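You operate a simulated robot arm through the tools that you are given. There is no shell and no other tool. Be economical: measure what you need, move in short steps, check, and stop when the job is done.

The job below is to be done with a simulated robot arm. You get a single attempt, and the scene is never put back.

## Task
Set up the grey tester with the white gasket at about 2 bar.
Fine: gasket in the socket, lid on it, latch and vent shut.

The check looks at the end state, three seconds after you hand in, the way a careful person would. Anything else that was tipped, shoved, dropped, spilled or broken makes it a failure. Lids that push on must go on centred and level and be pressed home; caps that screw on are set level and turned clockwise until they are tight.

## Robot
A 7-joint arm with a three-finger gripper, on a carriage that runs on a rail from [-1382, 11] to [1098, -9] (x, y) and turns from -199 to 133 degrees about z. Base frame: it is fixed where the carriage stands at the start and does not move with it; the origin is on the floor, on the carriage's upright axis, x ahead of it, y to its left, z up. Readings come in mm, degrees, newtons and seconds.
With the tool pointing down near the work surface it reaches from about 220 to 740 mm from the robot's upright axis, wherever it stands. Its first joint turns from -115.0 to 115.0 degrees. Places, roughly: blue slide latch [800, -400, 1000]; grey tester [700, -600, 900]; inside of the steel socket [700, -400, 900]; left tester knob [800, -500, 1000]; small steel lid (6x6x5 cm) [600, -400, 900]; tester pump knob [700, -600, 1000]; vent knob [600, -500, 1000]. Payload 2.69 kg.
The TCP is the grasp point between the finger pads, 30 mm short of the fingertips. In the tool frame z runs along the fingers and y along their closing line. Largest opening 128 mm; the body of the gripper starts 117 mm behind the TCP.
Orientation is that of the tool frame in the base frame, as a unit quaternion [x, y, z, w]. With the fingers straight down and closing along the base's y, the tool's x points along the base's -x, its y along +y and its z along -z.

## Interface
- The arm moves only by the tool drive_tool. Its argument "plan" is text: rows parted by semicolons, each of 6 numbers parted by spaces: the shift along the tool's x, y, z in units of 300 mm (1.0 is 300 mm), then the turn, a rotation vector about the tool's x, y, z in units of 180 degrees (1.0 is 180 degrees). In form: dx dy dz wx wy wz; .... A call has 1 to 8 rows; each row is the pose to reach, as a shift and turn from the pose commanded when the call began, along the tool's axes at that moment. "jaw" is the gripper command, from -1 (fully open) to 1 (shut), values between in proportion, set as the call begins (left out, the last holds). A call with a number of a shift or a turn outside -1 to 1 is refused whole. A row lasts 0.2 s, in which the tool goes at most 50 mm and 8.6 degrees; a call with a longer step from one row to the next is refused whole, and so is a gripper value outside its range. Where a pose cannot be reached the arm comes as near as it can. A force on the tool above 70 N (or 10 N above the force at the start of the call, whichever is more), or a blocked arm, ends the call early, and 0.2 s more pass. The fingers move at their own pace and stop on an object; they squeeze with about 28 N. The grip force told is the motor's: it shows also when the fingers shut on nothing. Time passes only in rows, and 0.2 s behind the last, so rows that repeat a pose let the fingers close. It gives the time, the measured TCP pose, the force on the tool (base axes), the opening and the grip force at its end, in the units of the frame above (readings bear some noise), with the torque about the TCP (base axes, N m) and any sound that the robot's microphone picked up.
- Cameras (640 x 400 px; columns grow to the right, rows downward): "scene" is now at [-5.3, 106, 1746.6]; the picture's right is [-0.77, -0.63, 0.00], its down [-0.42, 0.51, -0.75] and it looks along [0.48, -0.58, -0.66] (base axes); focal length 258 px, centre (320, 200). "wrist" rides on the gripper at [58, 54, -131] in the tool frame; the picture's right is [-0.68, 0.74, 0.00], its down [-0.62, -0.57, -0.55] and it looks along [-0.40, -0.37, 0.84] (tool axes); focal length 234 px, centre (320, 200). There is no depth. A picture from a camera that has moved, and an enlarged one, comes with that camera's place and axes in the base frame and with its lens.
- snapshot(camera): a new picture of that camera. No time passes.
- lift_body(by): slides the trunk up (or, below 0, down) by that many mm; the arm and the scene camera ride with it, the base frame stays. It gives what a move gives, with no picture.
- steer(legs): drives the robot by 1 to 6 legs, each [ahead, left, turn to the left] in mm, mm and degrees, along the robot's own axes; the way and the turn of a leg run together, so that a leg with both is an arc; at most 1500 mm and 180 degrees a leg. The arm and the cameras ride along, it lands a little off, and it stops where it bumps. It keeps to its track: a leg is cut to what the track allows. It gives what a move gives.
- turn_head(pan, tilt): turns the head with the scene camera to pan (to the left, within 155 degrees either way) and tilt (down, from -29 to 69), counted from straight ahead of the robot. It gives what a move gives.
- enlarge(camera, box): a new picture of the part [left, top, right, bottom] of that camera's present view, enlarged. No time passes.
- job_done(): hands the job in; it is judged then, once.

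Go step by step. Nothing tells you exact positions but the pictures and the camera data: compare them with the known pose of the tool, close in by small moves and look again before you grip or let go. The budget is 120 turns and 82 pictures, counting those below and the enlarged ones. Unless the task says otherwise, let go and move clear before handing in, and close with one line.

The tools are called after "Call:" as a command line: name --argument value ..., lists and objects as JSON in quotes. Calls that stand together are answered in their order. drive_tool: Moves the arm, as the interface text tells. Its arguments: {"type":"object","properties":{"plan":{"type":"string"},"jaw":{"type":"number"}},"required":["plan"]} The other tools are called the same way: lift_body (by) slides the trunk up or down; steer (legs) drives the base; turn_head (pan, tilt) turns the head that bears the scene camera; snapshot (camera) takes a picture; enlarge (camera, box) takes an enlarged picture of a part of a camera's view; job_done () hands the job in.

At the start:

```text
clock: 0.0
tcp_pos: [465.6, -160.2, 1222.4]
ee_rot: [-0.001, 1.0, -0.001, 0.0]
ft_force: [-0.3, 0.6, 0.9]
wrist_torque: [-0.02, -0.01, -0.03]
width: 128.0
finger_force: 0.2
trunk travel left (down, up): [-900.0, 90.0]
robot x, y, heading: [-2.1, 1.5, -0.0]
head pan, tilt: [-50.6, 41.3]
```

scene: 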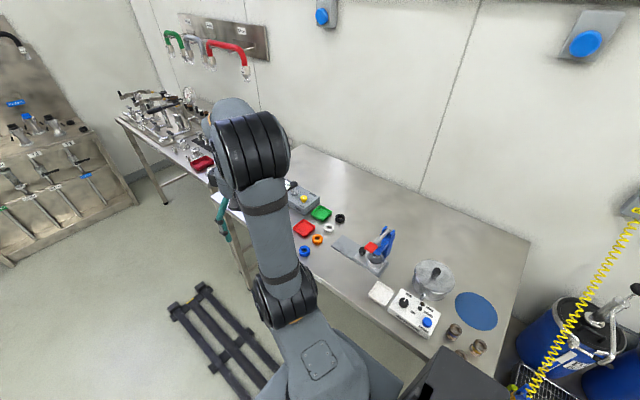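
wrist: 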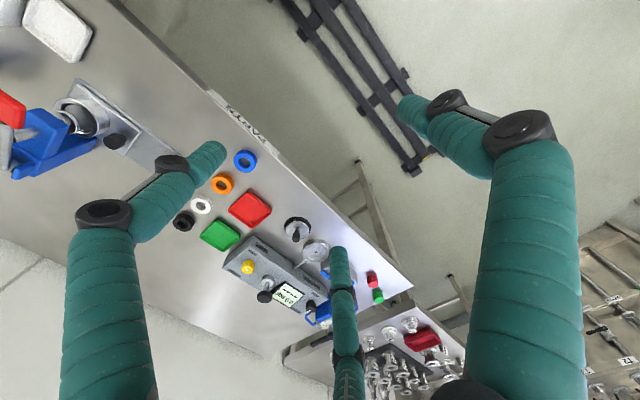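

I see a bench with a grey box (tester), coloured gaskets, trays and a latch device. I'll enlarge the views to identify the details.

Call:
enlarge --camera "wrist" --box '[160, 130, 420, 330]'

Call:
enlarge --camera "scene" --box '[270, 160, 430, 270]'

```text
2.00 times, centred on (290, 230) of wrist
camera zoom: at [406.9, -106.8, 1353.9], right [0.68, 0.74, 0.0], down [0.62, -0.57, 0.55], along [0.4, -0.37, -0.84], focal length 468 px, centre (380, 140)
```

zoom: 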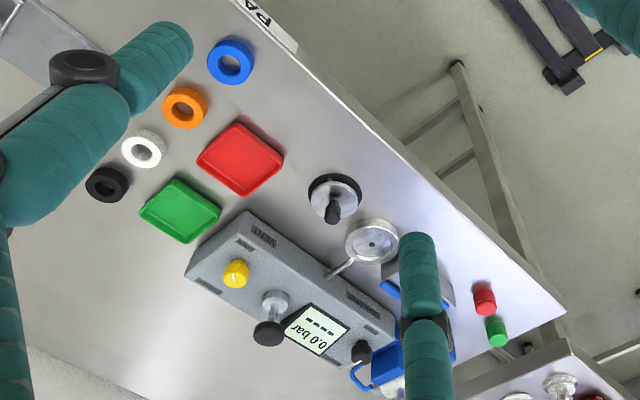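

```text
3.64 times, centred on (350, 215) of scene
camera zoom: at [-5.3, 106.0, 1746.6], right [-0.77, -0.63, 0.0], down [-0.42, 0.51, -0.75], along [0.48, -0.58, -0.66], focal length 939 px, centre (211, 146)
```

zoom: 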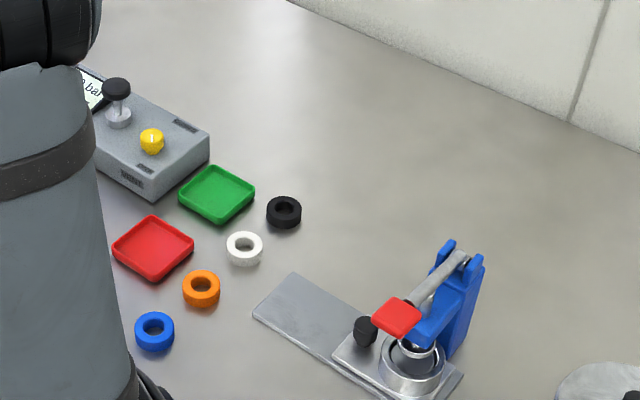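

The grey tester with yellow vent knob, pump and display stands at the far end of the bench; I'll drive along the rail and turn to face the bench, then look closer.

Call:
steer --legs '[[680, 0, 0], [0, 0, -90]]'

Call:
turn_head --pan 0 --tilt 55

Call:
snapshot --camera "scene"

Call:
snapshot --camera "wrist"

```text
clock: 7.6
tcp_pos: [512.6, -470.0, 1222.7]
ee_rot: [0.712, 0.702, 0.0, 0.001]
ft_force: [-0.3, -0.2, 0.7]
wrist_torque: [0.02, 0.01, 0.03]
width: 127.9
finger_force: 0.0
trunk travel left (down, up): [-900.0, 90.0]
robot x, y, heading: [680.3, -7.0, -90.7]
head pan, tilt: [-50.6, 41.3]
```

```text
clock: 8.8
tcp_pos: [512.3, -469.5, 1223.6]
ee_rot: [0.712, 0.702, 0.001, -0.001]
ft_force: [-0.3, -0.1, -0.2]
wrist_torque: [-0.02, -0.01, 0.03]
width: 128.2
finger_force: 0.0
trunk travel left (down, up): [-900.0, 90.0]
robot x, y, heading: [681.8, -3.5, -91.0]
head pan, tilt: [0.0, 55.0]
```

```text
77 pictures are left
camera scene: at [850.4, -18.1, 1727.9], right [-1.0, 0.02, 0.0], down [0.01, 0.82, -0.57], along [-0.01, -0.57, -0.82], focal length 258 px, centre (320, 200)
```

scene: 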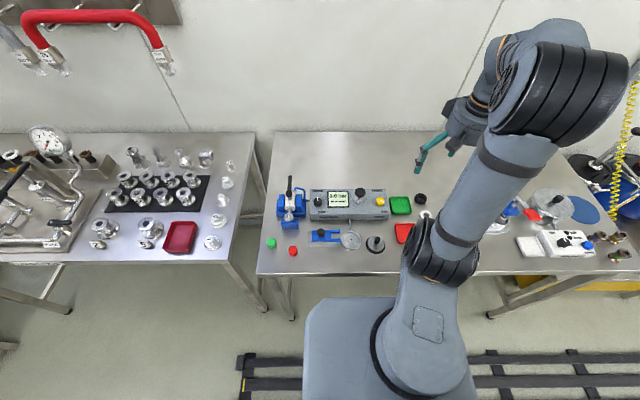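

```text
76 pictures are left
camera wrist: at [566.2, -411.4, 1353.9], right [0.73, -0.69, 0.0], down [-0.58, -0.61, 0.55], along [-0.38, -0.4, -0.84], focal length 234 px, centre (320, 200)
```

wrist: 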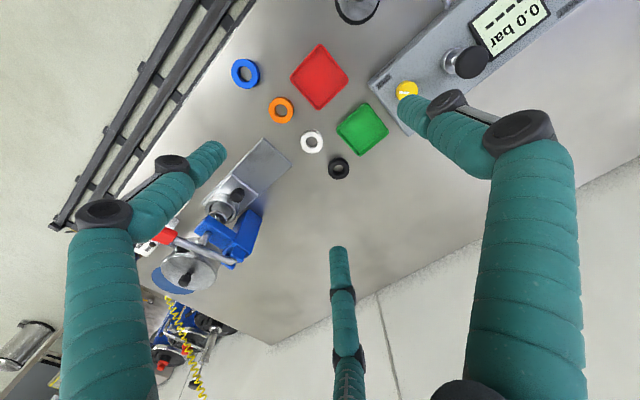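

The tester is now clearly seen from the scene camera. Enlarging it.

Call:
enlarge --camera "scene" --box '[255, 165, 399, 255]'

Call:
enlarge --camera "scene" --box '[335, 170, 463, 250]'

```text
4.44 times, centred on (327, 210) of scene
camera zoom: at [850.4, -18.1, 1727.9], right [-1.0, 0.02, 0.0], down [0.01, 0.82, -0.57], along [-0.01, -0.57, -0.82], focal length 1148 px, centre (289, 156)
```

zoom: 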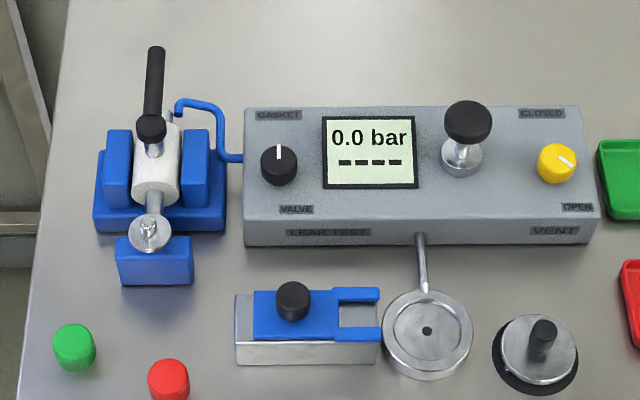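

```text
5.00 times, centred on (399, 210) of scene
camera zoom: at [850.4, -18.1, 1727.9], right [-1.0, 0.02, 0.0], down [0.01, 0.82, -0.57], along [-0.01, -0.57, -0.82], focal length 1291 px, centre (-75, 150)
```

zoom: 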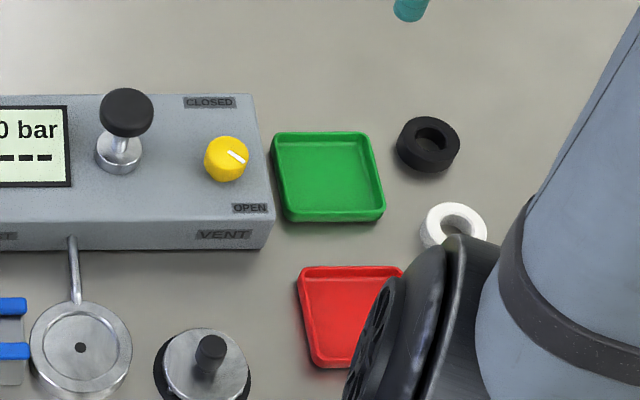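

Selector points to GASKET, vent seems toward OPEN, display 0.0 bar, gasket near (440,-520). I'll check the finger geometry as seen by the wrist camera.

Call:
drive_tool --plan "0 0 0 0 0 0;0 0 0 0 0 0;0 0 0 0 0 0;0 0 0 0 0 0;0 0 0 0 0 0;0 0 0 0 0 0" --jaw 0.4

Call:
snapshot --camera "wrist"

```text
clock: 10.2
tcp_pos: [511.8, -469.0, 1222.2]
ee_rot: [0.712, 0.702, -0.001, 0.0]
ft_force: [-0.2, -0.4, -0.3]
wrist_torque: [-0.02, 0.01, 0.02]
width: 38.2
finger_force: 0.0
trunk travel left (down, up): [-900.0, 90.0]
robot x, y, heading: [682.1, -6.0, -91.1]
head pan, tilt: [0.0, 55.0]
```

```text
73 pictures are left
camera wrist: at [566.2, -411.4, 1353.9], right [0.73, -0.69, 0.0], down [-0.58, -0.61, 0.55], along [-0.38, -0.4, -0.84], focal length 234 px, centre (320, 200)
```

wrist: 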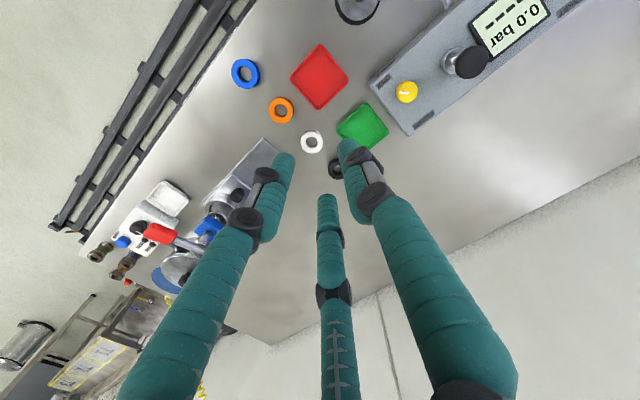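

The hand shows three fingers converging on the TCP. Now moving above the white gasket at moderate height for a closer look.

Call:
drive_tool --plan "-0.035 -0.048 0.115 0 0 0;-0.07 -0.096 0.23 0 0 0;-0.105 -0.144 0.345 0 0 0;-0.14 -0.192 0.46 0 0 0;-0.173 -0.238 0.573 0 0 0;-0.173 -0.238 0.573 0 0 0" --jaw -0.2

Call:
snapshot --camera "wrist"

Call:
snapshot --camera "scene"

```text
clock: 11.6
tcp_pos: [439.4, -519.8, 1051.6]
ee_rot: [0.712, 0.702, -0.001, 0.0]
ft_force: [0.0, 0.9, 0.3]
wrist_torque: [0.01, 0.02, -0.02]
width: 76.7
finger_force: 0.0
trunk travel left (down, up): [-900.0, 90.0]
robot x, y, heading: [681.8, -2.0, -91.0]
head pan, tilt: [0.0, 55.0]
```

```text
72 pictures are left
camera wrist: at [494.1, -460.8, 1181.7], right [0.73, -0.69, 0.0], down [-0.58, -0.61, 0.55], along [-0.38, -0.4, -0.84], focal length 234 px, centre (320, 200)
```

wrist: 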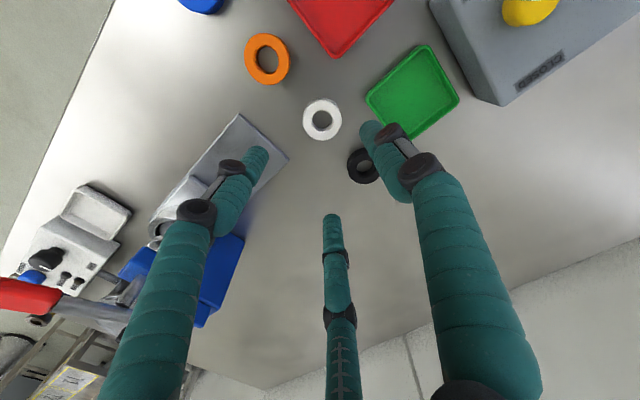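

```text
71 pictures are left
camera scene: at [851.3, -17.2, 1727.8], right [-1.0, 0.02, 0.0], down [0.01, 0.82, -0.57], along [-0.01, -0.57, -0.82], focal length 258 px, centre (320, 200)
```

scene: 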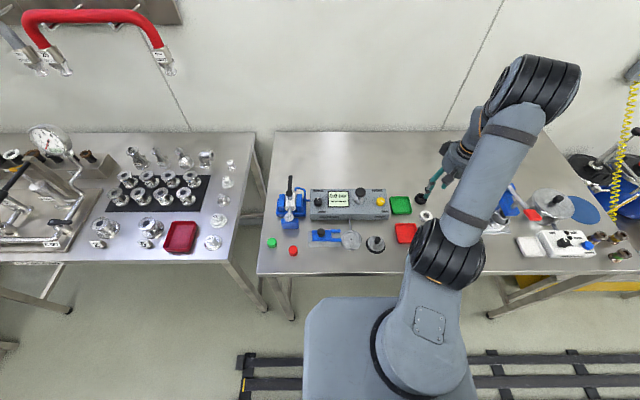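

Gasket's centre is near (444,-517), about 48 mm wide. I lower to just above it with the jaw at about 70 mm and look again.

Call:
drive_tool --plan "0.01 0.016 0.1 0 0 0;0.01 0.016 0.2 0 0 0;0.01 0.016 0.3 0 0 0;0.01 0.016 0.3 0 0 0" --jaw -0.1

Call:
snapshot --camera "wrist"

Call:
enlarge --camera "scene" --box '[375, 160, 487, 230]'

```text
clock: 12.6
tcp_pos: [446.7, -517.0, 960.9]
ee_rot: [0.713, 0.701, -0.001, -0.001]
ft_force: [-0.2, -0.2, 0.9]
wrist_torque: [0.01, 0.0, 0.04]
width: 70.6
finger_force: 0.0
trunk travel left (down, up): [-900.0, 90.0]
robot x, y, heading: [680.9, -3.7, -90.9]
head pan, tilt: [0.0, 55.0]
```

```text
70 pictures are left
camera wrist: at [500.2, -459.4, 1092.8], right [0.73, -0.69, 0.0], down [-0.58, -0.61, 0.55], along [-0.38, -0.4, -0.84], focal length 234 px, centre (320, 200)
```

wrist: 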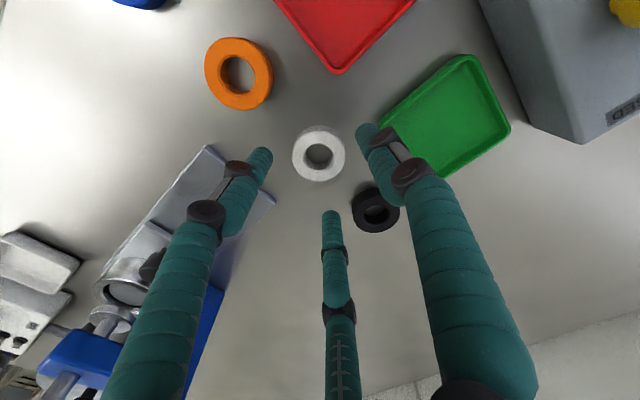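

```text
5.71 times, centred on (431, 195) of scene
camera zoom: at [850.9, -17.3, 1727.8], right [-1.0, 0.02, 0.0], down [0.01, 0.82, -0.57], along [-0.01, -0.57, -0.82], focal length 1476 px, centre (-314, 229)
```

zoom: 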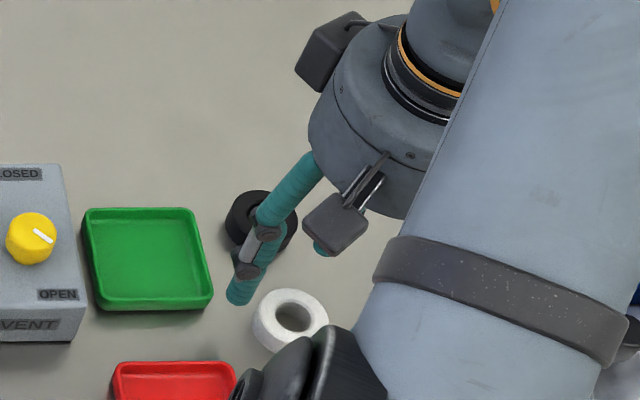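

Fingers are centred within ~3 mm of the gasket; its top seems near z≈903. I'll narrow to 60 mm, correct, and descend to TCP z≈922.

Call:
drive_tool --plan "-0.003 -0.009 0.0 0 0 0;-0.003 -0.009 0.05 0 0 0;-0.003 -0.009 0.09 0 0 0;-0.003 -0.009 0.13 0 0 0;-0.003 -0.009 0.13 0 0 0" --jaw 0.06

Call:
snapshot --camera "wrist"

Call:
enlarge --camera "scene" --box '[375, 160, 487, 230]'

```text
clock: 13.8
tcp_pos: [442.9, -517.8, 929.9]
ee_rot: [0.713, 0.701, -0.007, 0.002]
ft_force: [0.8, -2.9, 70.9]
wrist_torque: [1.75, -0.44, -0.13]
width: 61.1
finger_force: 9.8
trunk travel left (down, up): [-900.0, 90.0]
robot x, y, heading: [683.0, -2.7, -90.6]
head pan, tilt: [0.0, 55.0]
```

```text
68 pictures are left
camera wrist: at [498.1, -458.2, 1060.0], right [0.72, -0.69, 0.0], down [-0.57, -0.6, 0.56], along [-0.38, -0.41, -0.83], focal length 234 px, centre (320, 200)
```

wrist: 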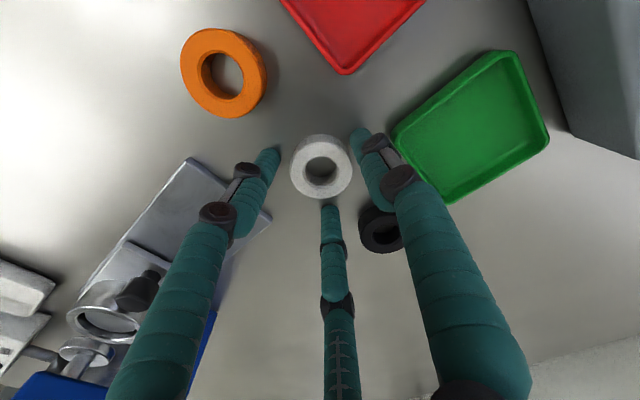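

```text
5.71 times, centred on (431, 195) of scene
camera zoom: at [854.6, -10.0, 1728.6], right [-1.0, 0.02, 0.0], down [0.01, 0.82, -0.58], along [-0.01, -0.58, -0.82], focal length 1476 px, centre (-314, 229)
```

zoom: 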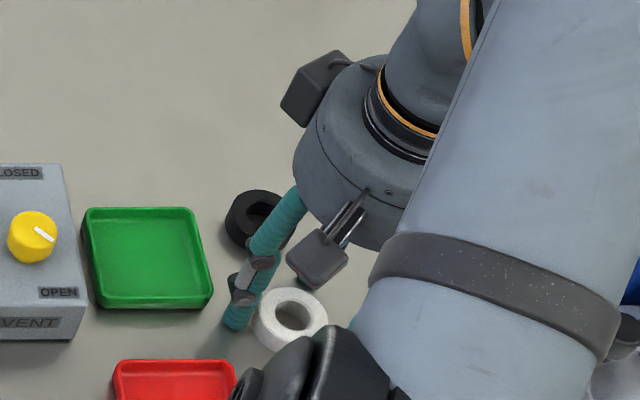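

The fingertips touched down at z≈900, so the bench surface is at ~900. I'll back up a bit and re-measure.

Call:
drive_tool --plan "0 0 -0.05 0 0 0;0 0 -0.1 0 0 0;0 0 -0.1 0 0 0"

Call:
enlarge --camera "wrist" --box '[240, 100, 400, 200]'

```text
clock: 14.6
tcp_pos: [443.8, -517.0, 951.7]
ee_rot: [0.712, 0.702, 0.001, 0.0]
ft_force: [-0.3, 0.9, -0.2]
wrist_torque: [0.01, 0.01, -0.01]
width: 60.2
finger_force: 0.1
trunk travel left (down, up): [-900.0, 90.0]
robot x, y, heading: [678.2, -7.7, -91.0]
head pan, tilt: [0.0, 55.0]
```

```text
4.00 times, centred on (320, 150) of wrist
camera zoom: at [497.1, -459.9, 1083.2], right [0.73, -0.69, 0.0], down [-0.58, -0.61, 0.55], along [-0.38, -0.4, -0.84], focal length 937 px, centre (320, 400)
```

zoom: 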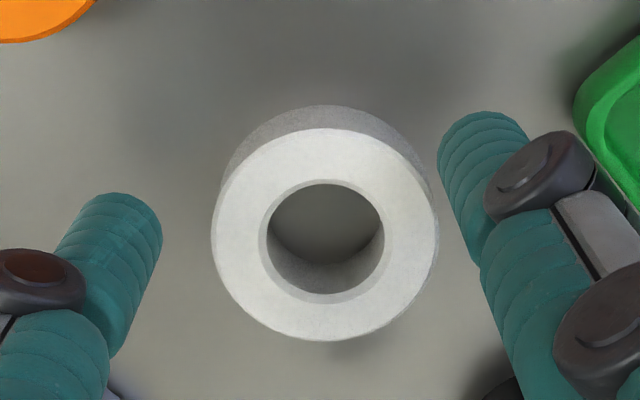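

Gasket: about 44 mm across, 15 mm tall, centre ≈(449,-511.5), top ≈ z 915. I centre on it, lower to TCP z≈936, then close.

Call:
drive_tool --plan "0.018 0.018 0 0 0 0;0.018 0.018 0.03 0 0 0;0.018 0.018 0.054 0 0 0;0.018 0.018 0.054 0 0 0"

Call:
drive_tool --plan "0 0 0 0 0 0;0 0 0 0 0 0;0 0 0 0 0 0;0 0 0 0 0 0" --jaw 1

Call:
snapshot --camera "wrist"

```text
clock: 15.6
tcp_pos: [448.1, -511.1, 934.8]
ee_rot: [0.714, 0.701, 0.0, 0.001]
ft_force: [-0.3, -1.7, 0.5]
wrist_torque: [0.0, -0.01, 0.0]
width: 60.5
finger_force: 0.1
trunk travel left (down, up): [-900.0, 90.0]
robot x, y, heading: [681.5, -5.6, -91.1]
head pan, tilt: [0.0, 55.0]
```

```text
clock: 16.6
tcp_pos: [449.8, -512.3, 935.3]
ee_rot: [0.712, 0.702, 0.0, 0.0]
ft_force: [-0.7, -0.8, 1.0]
wrist_torque: [-0.01, 0.02, 0.01]
width: 40.3
finger_force: 28.4
trunk travel left (down, up): [-900.0, 90.0]
robot x, y, heading: [682.3, -6.6, -91.0]
head pan, tilt: [0.0, 55.0]
```

```text
65 pictures are left
camera wrist: at [502.6, -454.3, 1066.7], right [0.73, -0.69, 0.0], down [-0.58, -0.61, 0.55], along [-0.38, -0.4, -0.84], focal length 234 px, centre (320, 200)
```

wrist: 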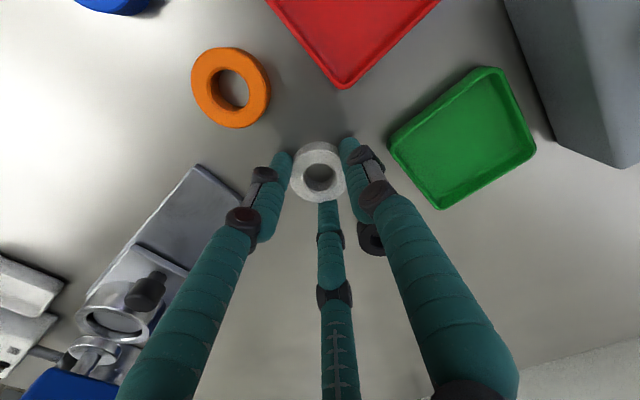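

Gripped at 40 mm wide. Lifting, then carrying toward the socket.

Call:
drive_tool --plan "0 0 -0.08 0 0 0;0 0 -0.2 0 0 0;0 0 -0.35 0 0 0;0 0 -0.5 0 0 0;0 0 -0.5 0 0 0"

Call:
drive_tool --plan "0.05 0.15 0 0 0 0;0.1 0.3 0 0 0 0;0.15 0.45 0 0 0 0;0.2 0.6 0 0 0 0;0.25 0.75 0 0 0 0;0.28 0.85 0 0 0 0;0.28 0.85 0 0 0 0"

Call:
snapshot --camera "wrist"

Call:
snapshot --camera "scene"

```text
clock: 17.8
tcp_pos: [448.6, -511.5, 1084.9]
ee_rot: [0.713, 0.702, 0.001, -0.001]
ft_force: [-0.2, -1.0, -1.0]
wrist_torque: [0.03, 0.0, 0.04]
width: 40.4
finger_force: 28.1
trunk travel left (down, up): [-900.0, 90.0]
robot x, y, heading: [676.0, -6.6, -90.8]
head pan, tilt: [0.0, 55.0]
```

```text
clock: 19.4
tcp_pos: [703.2, -429.9, 1085.4]
ee_rot: [0.713, 0.701, -0.001, 0.001]
ft_force: [-0.1, 0.5, -0.3]
wrist_torque: [0.01, 0.0, 0.02]
width: 40.2
finger_force: 28.0
trunk travel left (down, up): [-900.0, 90.0]
robot x, y, heading: [682.5, -5.5, -91.0]
head pan, tilt: [0.0, 55.0]
```

```text
64 pictures are left
camera wrist: at [756.9, -372.3, 1216.5], right [0.72, -0.69, 0.0], down [-0.58, -0.61, 0.55], along [-0.38, -0.4, -0.84], focal length 234 px, centre (320, 200)
```

wrist: 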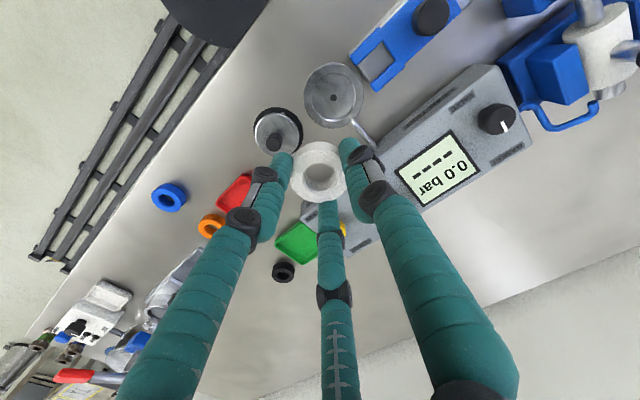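

```text
63 pictures are left
camera scene: at [849.4, -18.3, 1728.0], right [-1.0, 0.02, 0.0], down [0.01, 0.82, -0.57], along [-0.01, -0.57, -0.82], focal length 258 px, centre (320, 200)
```

scene: 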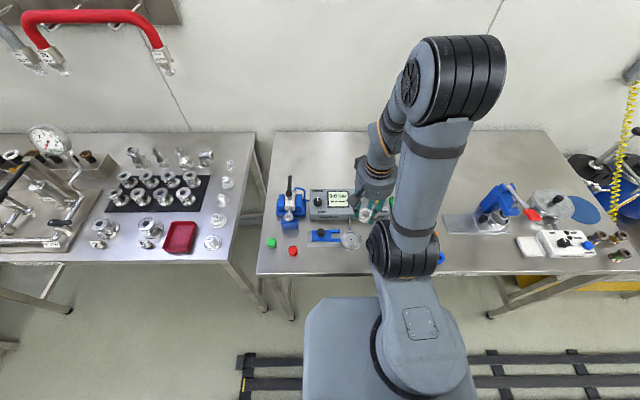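

Gasket is held. Zooming on the socket, lid and latch area.

Call:
enlarge --camera "wrist" --box '[240, 0, 480, 150]'

Call:
enlarge --camera "scene" --box '[300, 205, 396, 265]'

```text
2.67 times, centred on (360, 75) of wrist
camera zoom: at [756.9, -372.3, 1216.5], right [0.72, -0.69, 0.0], down [-0.58, -0.61, 0.55], along [-0.38, -0.4, -0.84], focal length 624 px, centre (213, 533)
```

zoom: 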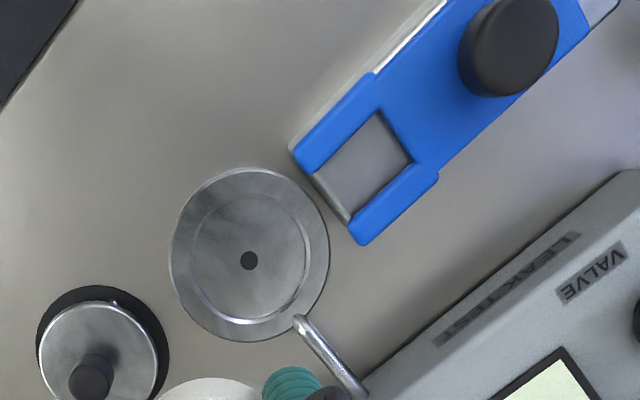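

```text
6.67 times, centred on (348, 235) of scene
camera zoom: at [849.4, -18.3, 1728.0], right [-1.0, 0.02, 0.0], down [0.01, 0.82, -0.57], along [-0.01, -0.57, -0.82], focal length 1722 px, centre (133, -33)
```

zoom: 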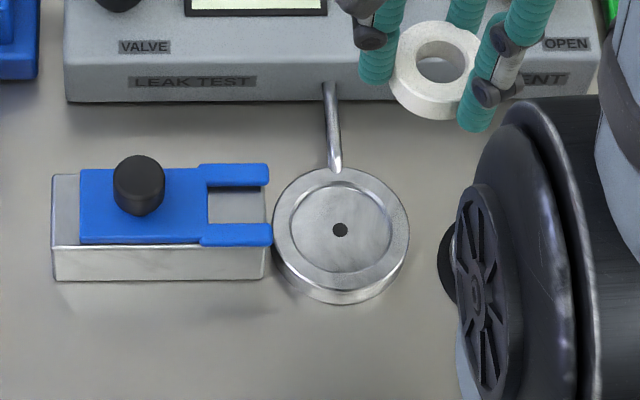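

Socket centre ≈(734.8,-418), rim near z 917, recess ~52 mm wide. Moving over it at z≈1000.

Call:
drive_tool --plan "0.02 0.052 0.1 0 0 0;0.0415 0.105 0.2 0 0 0;0.0415 0.105 0.285 0 0 0;0.0415 0.105 0.285 0 0 0"

Call:
snapshot --camera "wrist"

Call:
enlarge --camera "scene" --box '[300, 195, 396, 255]'

```text
clock: 20.4
tcp_pos: [736.3, -418.5, 998.1]
ee_rot: [0.713, 0.701, 0.0, 0.0]
ft_force: [-1.1, 0.6, 0.0]
wrist_torque: [-0.03, 0.01, -0.02]
width: 40.3
finger_force: 28.0
trunk travel left (down, up): [-900.0, 90.0]
robot x, y, heading: [683.9, -4.2, -90.9]
head pan, tilt: [0.0, 55.0]
```

```text
60 pictures are left
camera wrist: at [790.2, -360.9, 1129.6], right [0.73, -0.69, 0.0], down [-0.58, -0.61, 0.55], along [-0.38, -0.4, -0.84], focal length 234 px, centre (320, 200)
```

wrist: 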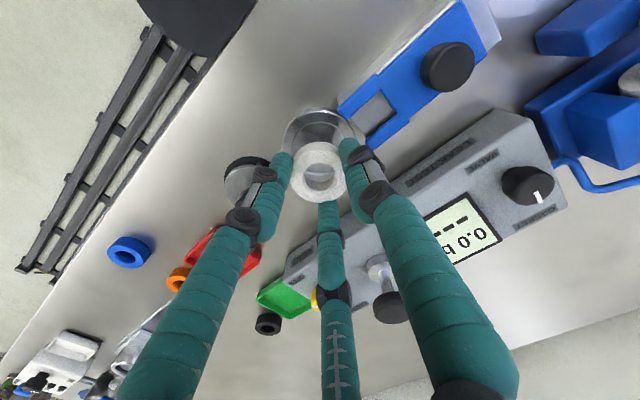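

```text
6.67 times, centred on (348, 225) of scene
camera zoom: at [850.4, -16.7, 1727.9], right [-1.0, 0.02, 0.0], down [0.01, 0.82, -0.57], along [-0.01, -0.57, -0.82], focal length 1722 px, centre (133, 33)
```

zoom: 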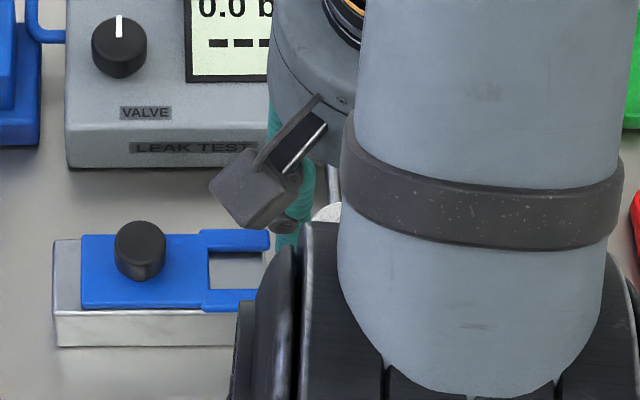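

Lowering to just above the rim, then checking centring.

Call:
drive_tool --plan "0 -0.003 0.06 0 0 0;0 -0.003 0.12 0 0 0;0 -0.003 0.12 0 0 0"

Call:
enlarge --camera "wrist" --box '[240, 80, 400, 220]'

```text
clock: 21.2
tcp_pos: [735.2, -421.5, 963.6]
ee_rot: [0.713, 0.702, 0.0, 0.0]
ft_force: [0.1, 0.3, -0.6]
wrist_torque: [0.0, 0.0, -0.01]
width: 40.1
finger_force: 28.1
trunk travel left (down, up): [-900.0, 90.0]
robot x, y, heading: [680.7, -0.7, -90.8]
head pan, tilt: [0.0, 55.0]
```

```text
2.86 times, centred on (320, 150) of wrist
camera zoom: at [788.8, -363.2, 1094.6], right [0.73, -0.69, 0.0], down [-0.58, -0.61, 0.55], along [-0.38, -0.4, -0.84], focal length 669 px, centre (320, 343)
```

zoom: 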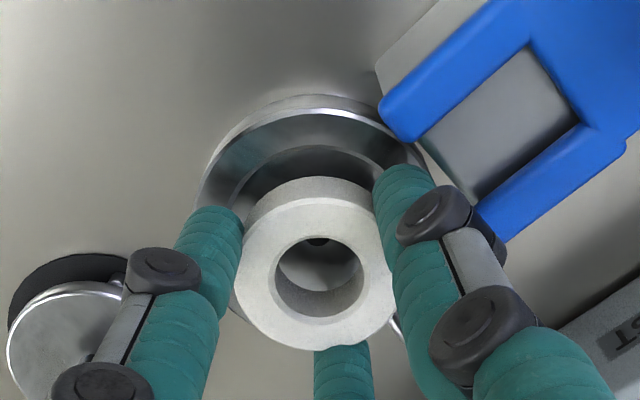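

Gasket sits within ~2 mm of the socket axis. Small correction, lowering until the fingertips are just above the rim.

Call:
drive_tool --plan "0.005 -0.007 0.02 0 0 0;0.005 -0.007 0.035 0 0 0;0.005 -0.007 0.052 0 0 0;0.005 -0.007 0.052 0 0 0"

Call:
enlarge --camera "wrist" --box '[240, 80, 400, 220]'

```text
clock: 22.2
tcp_pos: [734.0, -418.8, 948.8]
ee_rot: [0.713, 0.702, -0.001, 0.002]
ft_force: [2.6, -2.2, 24.6]
wrist_torque: [0.01, -0.08, 0.06]
width: 40.4
finger_force: 28.0
trunk travel left (down, up): [-900.0, 90.0]
robot x, y, heading: [678.5, -5.9, -91.0]
head pan, tilt: [0.0, 55.0]
```

```text
2.86 times, centred on (320, 150) of wrist
camera zoom: at [787.5, -360.9, 1080.4], right [0.73, -0.69, 0.0], down [-0.57, -0.6, 0.55], along [-0.38, -0.4, -0.83], focal length 669 px, centre (320, 343)
```

zoom: 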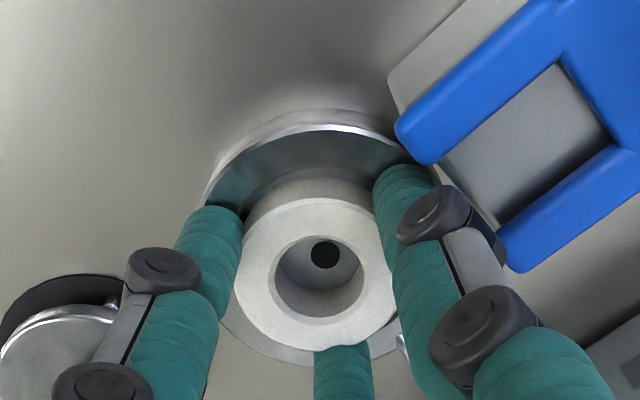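

Even contact (25 N, little torque) – the gasket is resting on the socket floor. Opening and lifting to inspect.

Call:
drive_tool --plan "0 0 0 0 0 0;0 0 0 0 0 0;0 0 0 0 0 0" --jaw -0.05

Call:
drive_tool --plan "0 0 -0.1 0 0 0;0 0 -0.22 0 0 0;0 0 -0.35 0 0 0;-0.05 -0.1 -0.4 0 0 0;-0.1 -0.2 -0.4 0 0 0;-0.1 -0.2 -0.4 0 0 0"

Call:
snapshot --camera "wrist"

```text
clock: 23.0
tcp_pos: [733.5, -419.4, 948.0]
ee_rot: [0.713, 0.701, 0.0, 0.0]
ft_force: [-1.9, -0.1, -0.8]
wrist_torque: [0.02, -0.01, 0.0]
width: 68.4
finger_force: 0.1
trunk travel left (down, up): [-900.0, 90.0]
robot x, y, heading: [682.9, -5.0, -91.1]
head pan, tilt: [0.0, 55.0]
```

```text
clock: 24.4
tcp_pos: [672.3, -446.3, 1067.7]
ee_rot: [0.712, 0.702, -0.001, 0.0]
ft_force: [-0.3, 0.8, -0.5]
wrist_torque: [-0.04, 0.05, 0.0]
width: 67.3
finger_force: 0.0
trunk travel left (down, up): [-900.0, 90.0]
robot x, y, heading: [679.1, -4.7, -91.0]
head pan, tilt: [0.0, 55.0]
```

```text
56 pictures are left
camera wrist: at [726.5, -388.8, 1199.3], right [0.73, -0.69, 0.0], down [-0.57, -0.61, 0.55], along [-0.38, -0.4, -0.84], focal length 234 px, centre (320, 200)
```

wrist: 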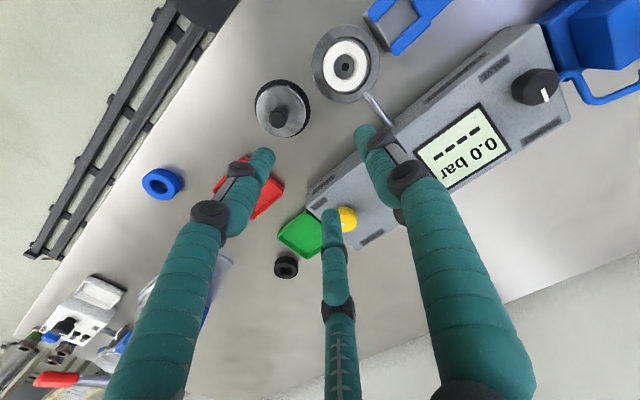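

Call:
enlarge --camera "wrist" --box '[235, 15, 395, 150]'

Call:
enlarge --camera "scene" --box '[330, 215, 400, 260]'

```text
2.96 times, centred on (315, 82) of wrist
camera zoom: at [726.5, -388.8, 1199.3], right [0.73, -0.69, 0.0], down [-0.57, -0.61, 0.55], along [-0.38, -0.4, -0.84], focal length 694 px, centre (335, 548)
```

zoom: 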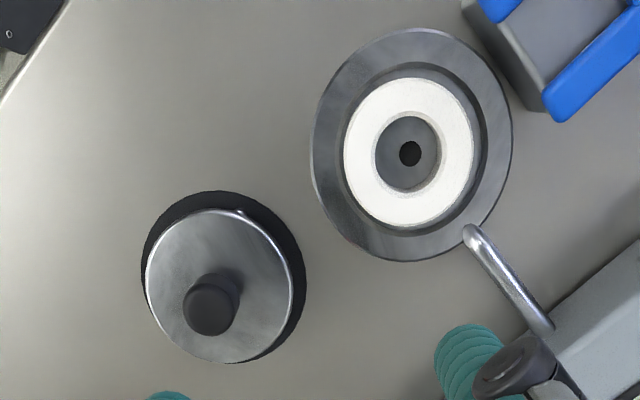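

```text
8.89 times, centred on (365, 238) of scene
camera zoom: at [851.9, -17.3, 1727.7], right [-1.0, 0.02, 0.0], down [0.01, 0.82, -0.57], along [-0.01, -0.57, -0.82], focal length 2296 px, centre (-80, -133)
```

zoom: 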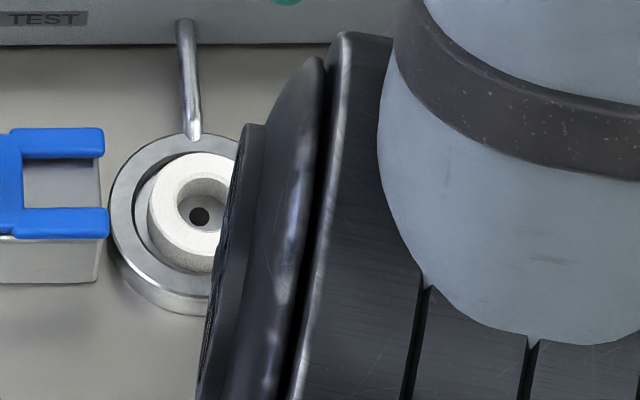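

The gasket sits centred in the recess. Next the lid: knob near (652.5,-401), top ≈ z 950. Moving above it.

Call:
drive_tool --plan "0.05 -0.023 0.07 0 0 0;0.1 -0.046 0.14 0 0 0;0.15 -0.069 0.21 0 0 0;0.15 -0.069 0.226 0 0 0;0.15 -0.069 0.226 0 0 0" --jaw 0.1

Call:
enlarge --camera "wrist" --box '[220, 50, 420, 220]'

Call:
enlarge --camera "scene" --box '[315, 190, 427, 260]'

```text
clock: 25.6
tcp_pos: [652.8, -401.6, 999.8]
ee_rot: [0.713, 0.701, 0.0, 0.0]
ft_force: [1.4, -1.2, 0.4]
wrist_torque: [0.04, -0.03, -0.02]
width: 57.8
finger_force: 0.1
trunk travel left (down, up): [-900.0, 90.0]
robot x, y, heading: [681.1, -5.4, -90.6]
head pan, tilt: [0.0, 55.0]
```

```text
2.35 times, centred on (320, 135) of wrist
camera zoom: at [706.6, -343.6, 1131.3], right [0.73, -0.69, 0.0], down [-0.58, -0.61, 0.55], along [-0.38, -0.4, -0.84], focal length 551 px, centre (320, 353)
```

zoom: 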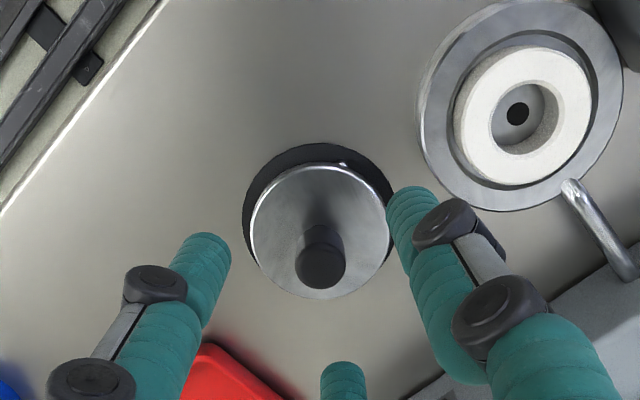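

```text
5.71 times, centred on (371, 225) of scene
camera zoom: at [850.7, -17.8, 1727.8], right [-1.0, 0.02, 0.0], down [0.01, 0.82, -0.57], along [-0.01, -0.57, -0.82], focal length 1476 px, centre (29, 57)
```

zoom: 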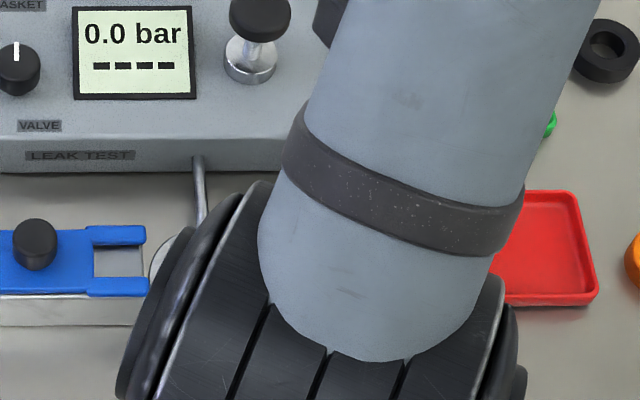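

Aligned over the knob. Descending to TCP z≈957 and closing on the knob.

Call:
drive_tool --plan "-0.002 -0.003 0.06 0 0 0;-0.002 -0.003 0.12 0 0 0;-0.002 -0.003 0.143 0 0 0;-0.002 -0.003 0.143 0 0 0"

Call:
drive_tool --plan "0 0 0 0 0 0;0 0 0 0 0 0;0 0 0 0 0 0;0 0 0 0 0 0;0 0 0 0 0 0" --jaw 1

Call:
enlarge --camera "wrist" --box '[220, 50, 420, 220]'

```text
clock: 26.6
tcp_pos: [652.4, -402.2, 957.9]
ee_rot: [0.713, 0.701, 0.0, 0.0]
ft_force: [0.0, -0.3, 0.3]
wrist_torque: [0.01, 0.01, -0.01]
width: 57.5
finger_force: 0.2
trunk travel left (down, up): [-900.0, 90.0]
robot x, y, heading: [680.1, -5.2, -90.8]
head pan, tilt: [0.0, 55.0]
```

```text
clock: 27.8
tcp_pos: [651.2, -401.7, 957.5]
ee_rot: [0.713, 0.701, 0.0, -0.001]
ft_force: [-1.1, -0.3, 0.1]
wrist_torque: [0.03, 0.06, -0.01]
width: 18.1
finger_force: 28.1
trunk travel left (down, up): [-900.0, 90.0]
robot x, y, heading: [679.7, -3.9, -90.8]
head pan, tilt: [0.0, 55.0]
```

```text
2.35 times, centred on (320, 135) of wrist
camera zoom: at [704.8, -344.8, 1089.6], right [0.73, -0.69, 0.0], down [-0.58, -0.61, 0.55], along [-0.38, -0.4, -0.84], focal length 551 px, centre (320, 353)
```

zoom: 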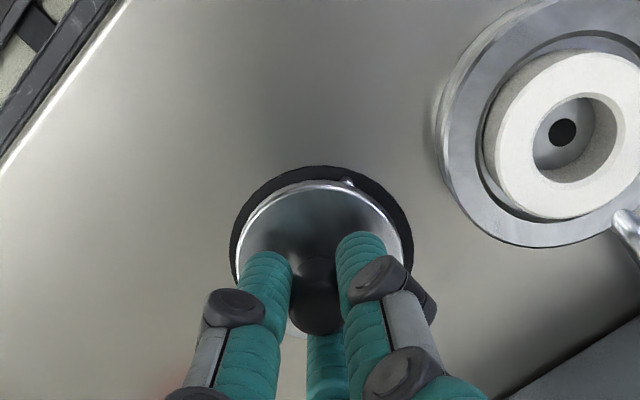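

Knob gripped (18 mm). Lifting the lid and checking.

Call:
drive_tool --plan "0 0 -0.05 0 0 0;0 0 -0.13 0 0 0;0 0 -0.23 0 0 0;0 0 -0.23 0 0 0"

Call:
snapshot --camera "wrist"

```text
clock: 28.8
tcp_pos: [652.7, -403.8, 1025.2]
ee_rot: [0.712, 0.702, 0.0, 0.0]
ft_force: [-0.1, 0.0, -1.5]
wrist_torque: [0.01, 0.02, -0.03]
width: 18.3
finger_force: 28.1
trunk travel left (down, up): [-900.0, 90.0]
robot x, y, heading: [678.5, -4.7, -91.1]
head pan, tilt: [0.0, 55.0]
```

```text
50 pictures are left
camera wrist: at [705.7, -345.8, 1157.8], right [0.73, -0.69, 0.0], down [-0.58, -0.61, 0.55], along [-0.38, -0.4, -0.84], focal length 234 px, centre (320, 200)
```

wrist: 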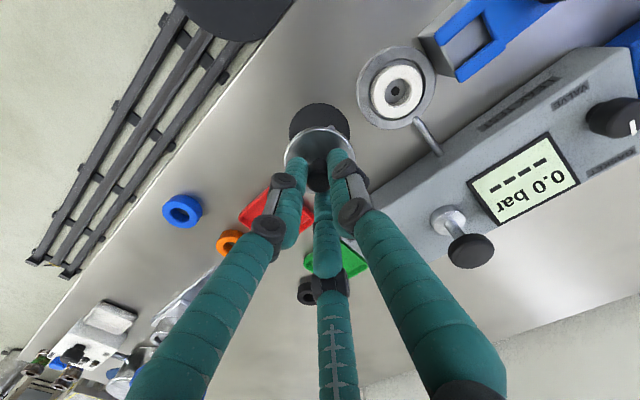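

Lid is up and level. Moving above the socket.

Call:
drive_tool --plan "-0.018 0.09 0 0 0 0;-0.036 0.18 0 0 0 0;-0.053 0.274 0 0 0 0;-0.053 0.274 0.06 0 0 0;-0.053 0.274 0.06 0 0 0"

Call:
enlarge --camera "wrist" --box '[220, 60, 420, 200]'

Call:
enlarge --camera "scene" --box '[310, 200, 406, 260]'

```text
clock: 30.0
tcp_pos: [733.8, -420.1, 1009.1]
ee_rot: [0.712, 0.702, 0.0, -0.001]
ft_force: [0.3, 1.1, -1.3]
wrist_torque: [0.0, 0.02, 0.0]
width: 18.5
finger_force: 28.5
trunk travel left (down, up): [-900.0, 90.0]
robot x, y, heading: [681.4, -1.4, -91.1]
head pan, tilt: [0.0, 55.0]
```

```text
2.86 times, centred on (320, 130) of wrist
camera zoom: at [787.7, -362.2, 1140.3], right [0.73, -0.69, 0.0], down [-0.58, -0.61, 0.55], along [-0.38, -0.4, -0.84], focal length 669 px, centre (320, 400)
```

zoom: 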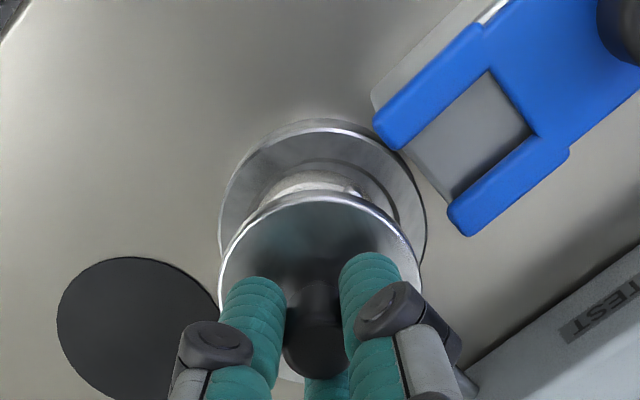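

```text
6.67 times, centred on (358, 230) of scene
camera zoom: at [851.3, -17.1, 1727.8], right [-1.0, 0.02, 0.0], down [0.01, 0.82, -0.57], along [-0.01, -0.57, -0.82], focal length 1722 px, centre (67, 0)
```

zoom: 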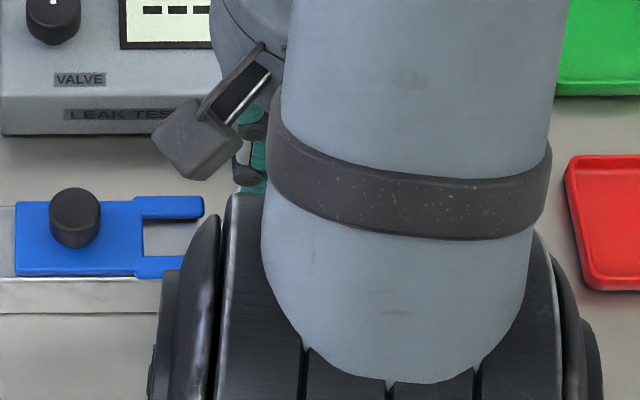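

Aligned over the socket within ~1 mm. Lowering carefully.

Call:
drive_tool --plan "0.001 0 0.03 0 0 0;0.001 0 0.06 0 0 0;0.001 0 0.08 0 0 0;0.001 0 0.08 0 0 0"

Call:
enlarge --camera "wrist" --box '[220, 60, 420, 200]'

```text
clock: 31.0
tcp_pos: [733.7, -422.1, 984.8]
ee_rot: [0.712, 0.702, 0.001, 0.0]
ft_force: [0.0, 0.0, -1.3]
wrist_torque: [0.07, 0.01, -0.03]
width: 18.3
finger_force: 27.8
trunk travel left (down, up): [-900.0, 90.0]
robot x, y, heading: [679.6, -7.3, -90.8]
head pan, tilt: [0.0, 55.0]
```

```text
2.86 times, centred on (320, 130) of wrist
camera zoom: at [787.4, -363.8, 1116.1], right [0.73, -0.69, 0.0], down [-0.58, -0.61, 0.55], along [-0.38, -0.4, -0.84], focal length 669 px, centre (320, 400)
```

zoom: 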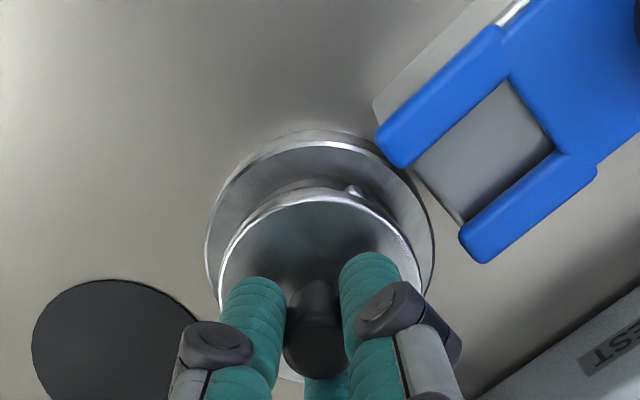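

Call:
drive_tool --plan "0 0 0.01 0 0 0;0 0 0.02 0 0 0;0 0 0.03 0 0 0;0 0 0.04 0 0 0;0 0 0.05 0 0 0;0 0 0.05 0 0 0"

Call:
enlarge --camera "wrist" --box '[220, 60, 420, 200]'

```text
clock: 32.4
tcp_pos: [732.1, -422.1, 971.7]
ee_rot: [0.712, 0.702, -0.001, 0.001]
ft_force: [4.0, -10.2, 23.6]
wrist_torque: [-0.28, -0.13, 0.05]
width: 18.0
finger_force: 27.5
trunk travel left (down, up): [-900.0, 90.0]
robot x, y, heading: [680.1, -6.3, -90.8]
head pan, tilt: [0.0, 55.0]
```

```text
2.86 times, centred on (320, 130) of wrist
camera zoom: at [786.9, -362.3, 1102.4], right [0.73, -0.69, 0.0], down [-0.57, -0.61, 0.55], along [-0.38, -0.4, -0.83], focal length 669 px, centre (320, 400)
```

zoom: 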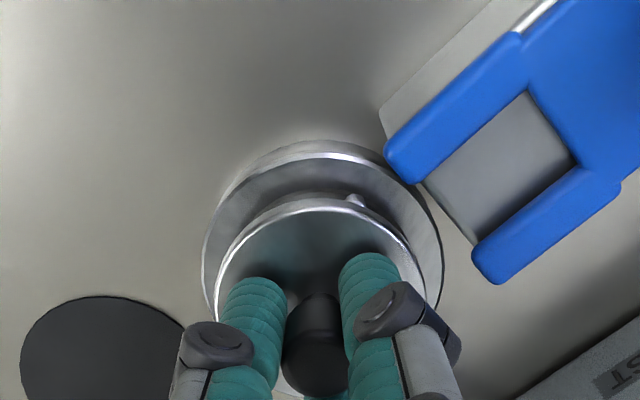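

Contact with a sideways force toward −y: the lid is slightly off toward +y. Backing up a touch, shifting ~2 mm and trying again.

Call:
drive_tool --plan "0 0 -0.015 0 0 0;-0.007 0.003 -0.015 0 0 0;-0.007 0.003 -0.005 0 0 0;-0.007 0.003 0.003 0 0 0;-0.007 0.003 0.01 0 0 0;-0.007 0.003 0.01 0 0 0"

Call:
enlarge --camera "wrist" --box '[220, 60, 420, 200]'

```text
clock: 33.8
tcp_pos: [733.0, -419.8, 966.5]
ee_rot: [0.713, 0.701, -0.001, 0.001]
ft_force: [-3.2, 3.0, 20.8]
wrist_torque: [0.13, 0.09, 0.0]
width: 17.9
finger_force: 28.0
trunk travel left (down, up): [-900.0, 90.0]
robot x, y, heading: [682.8, -4.4, -90.8]
head pan, tilt: [0.0, 55.0]
```

```text
2.86 times, centred on (320, 130) of wrist
camera zoom: at [787.2, -363.0, 1098.1], right [0.72, -0.69, 0.0], down [-0.58, -0.61, 0.55], along [-0.38, -0.4, -0.84], focal length 669 px, centre (320, 400)
```

zoom: 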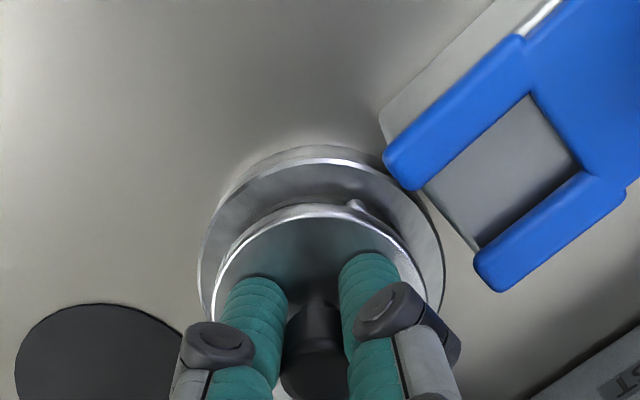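

Dropped in 5 mm further with a nearly central reaction. Pressing on in small steps.

Call:
drive_tool --plan "0 0 0.006 0 0 0;0 0 0.012 0 0 0;0 0 0.018 0 0 0;0 0 0.024 0 0 0;0 0 0.024 0 0 0"

Call:
snapshot --camera "wrist"

```text
clock: 34.5
tcp_pos: [733.0, -420.0, 965.9]
ee_rot: [0.713, 0.701, -0.004, 0.004]
ft_force: [1.3, 7.4, 59.2]
wrist_torque: [0.65, -0.04, -0.05]
width: 17.9
finger_force: 27.8
trunk travel left (down, up): [-900.0, 90.0]
robot x, y, heading: [678.4, -4.9, -90.9]
head pan, tilt: [0.0, 55.0]
stopped in row 3: the force on the tool passed its limit at 74 N (the readings are from after the stop); the commanded pose is now the measured one
```

```text
44 pictures are left
camera wrist: at [787.3, -361.6, 1097.3], right [0.72, -0.69, 0.01], down [-0.58, -0.6, 0.55], along [-0.38, -0.41, -0.83], focal length 234 px, centre (320, 200)
```

wrist: 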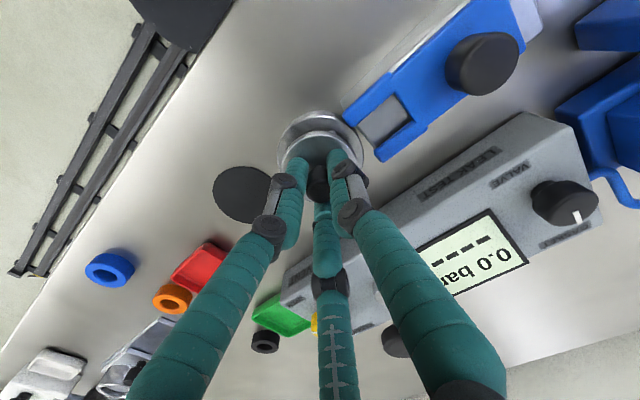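

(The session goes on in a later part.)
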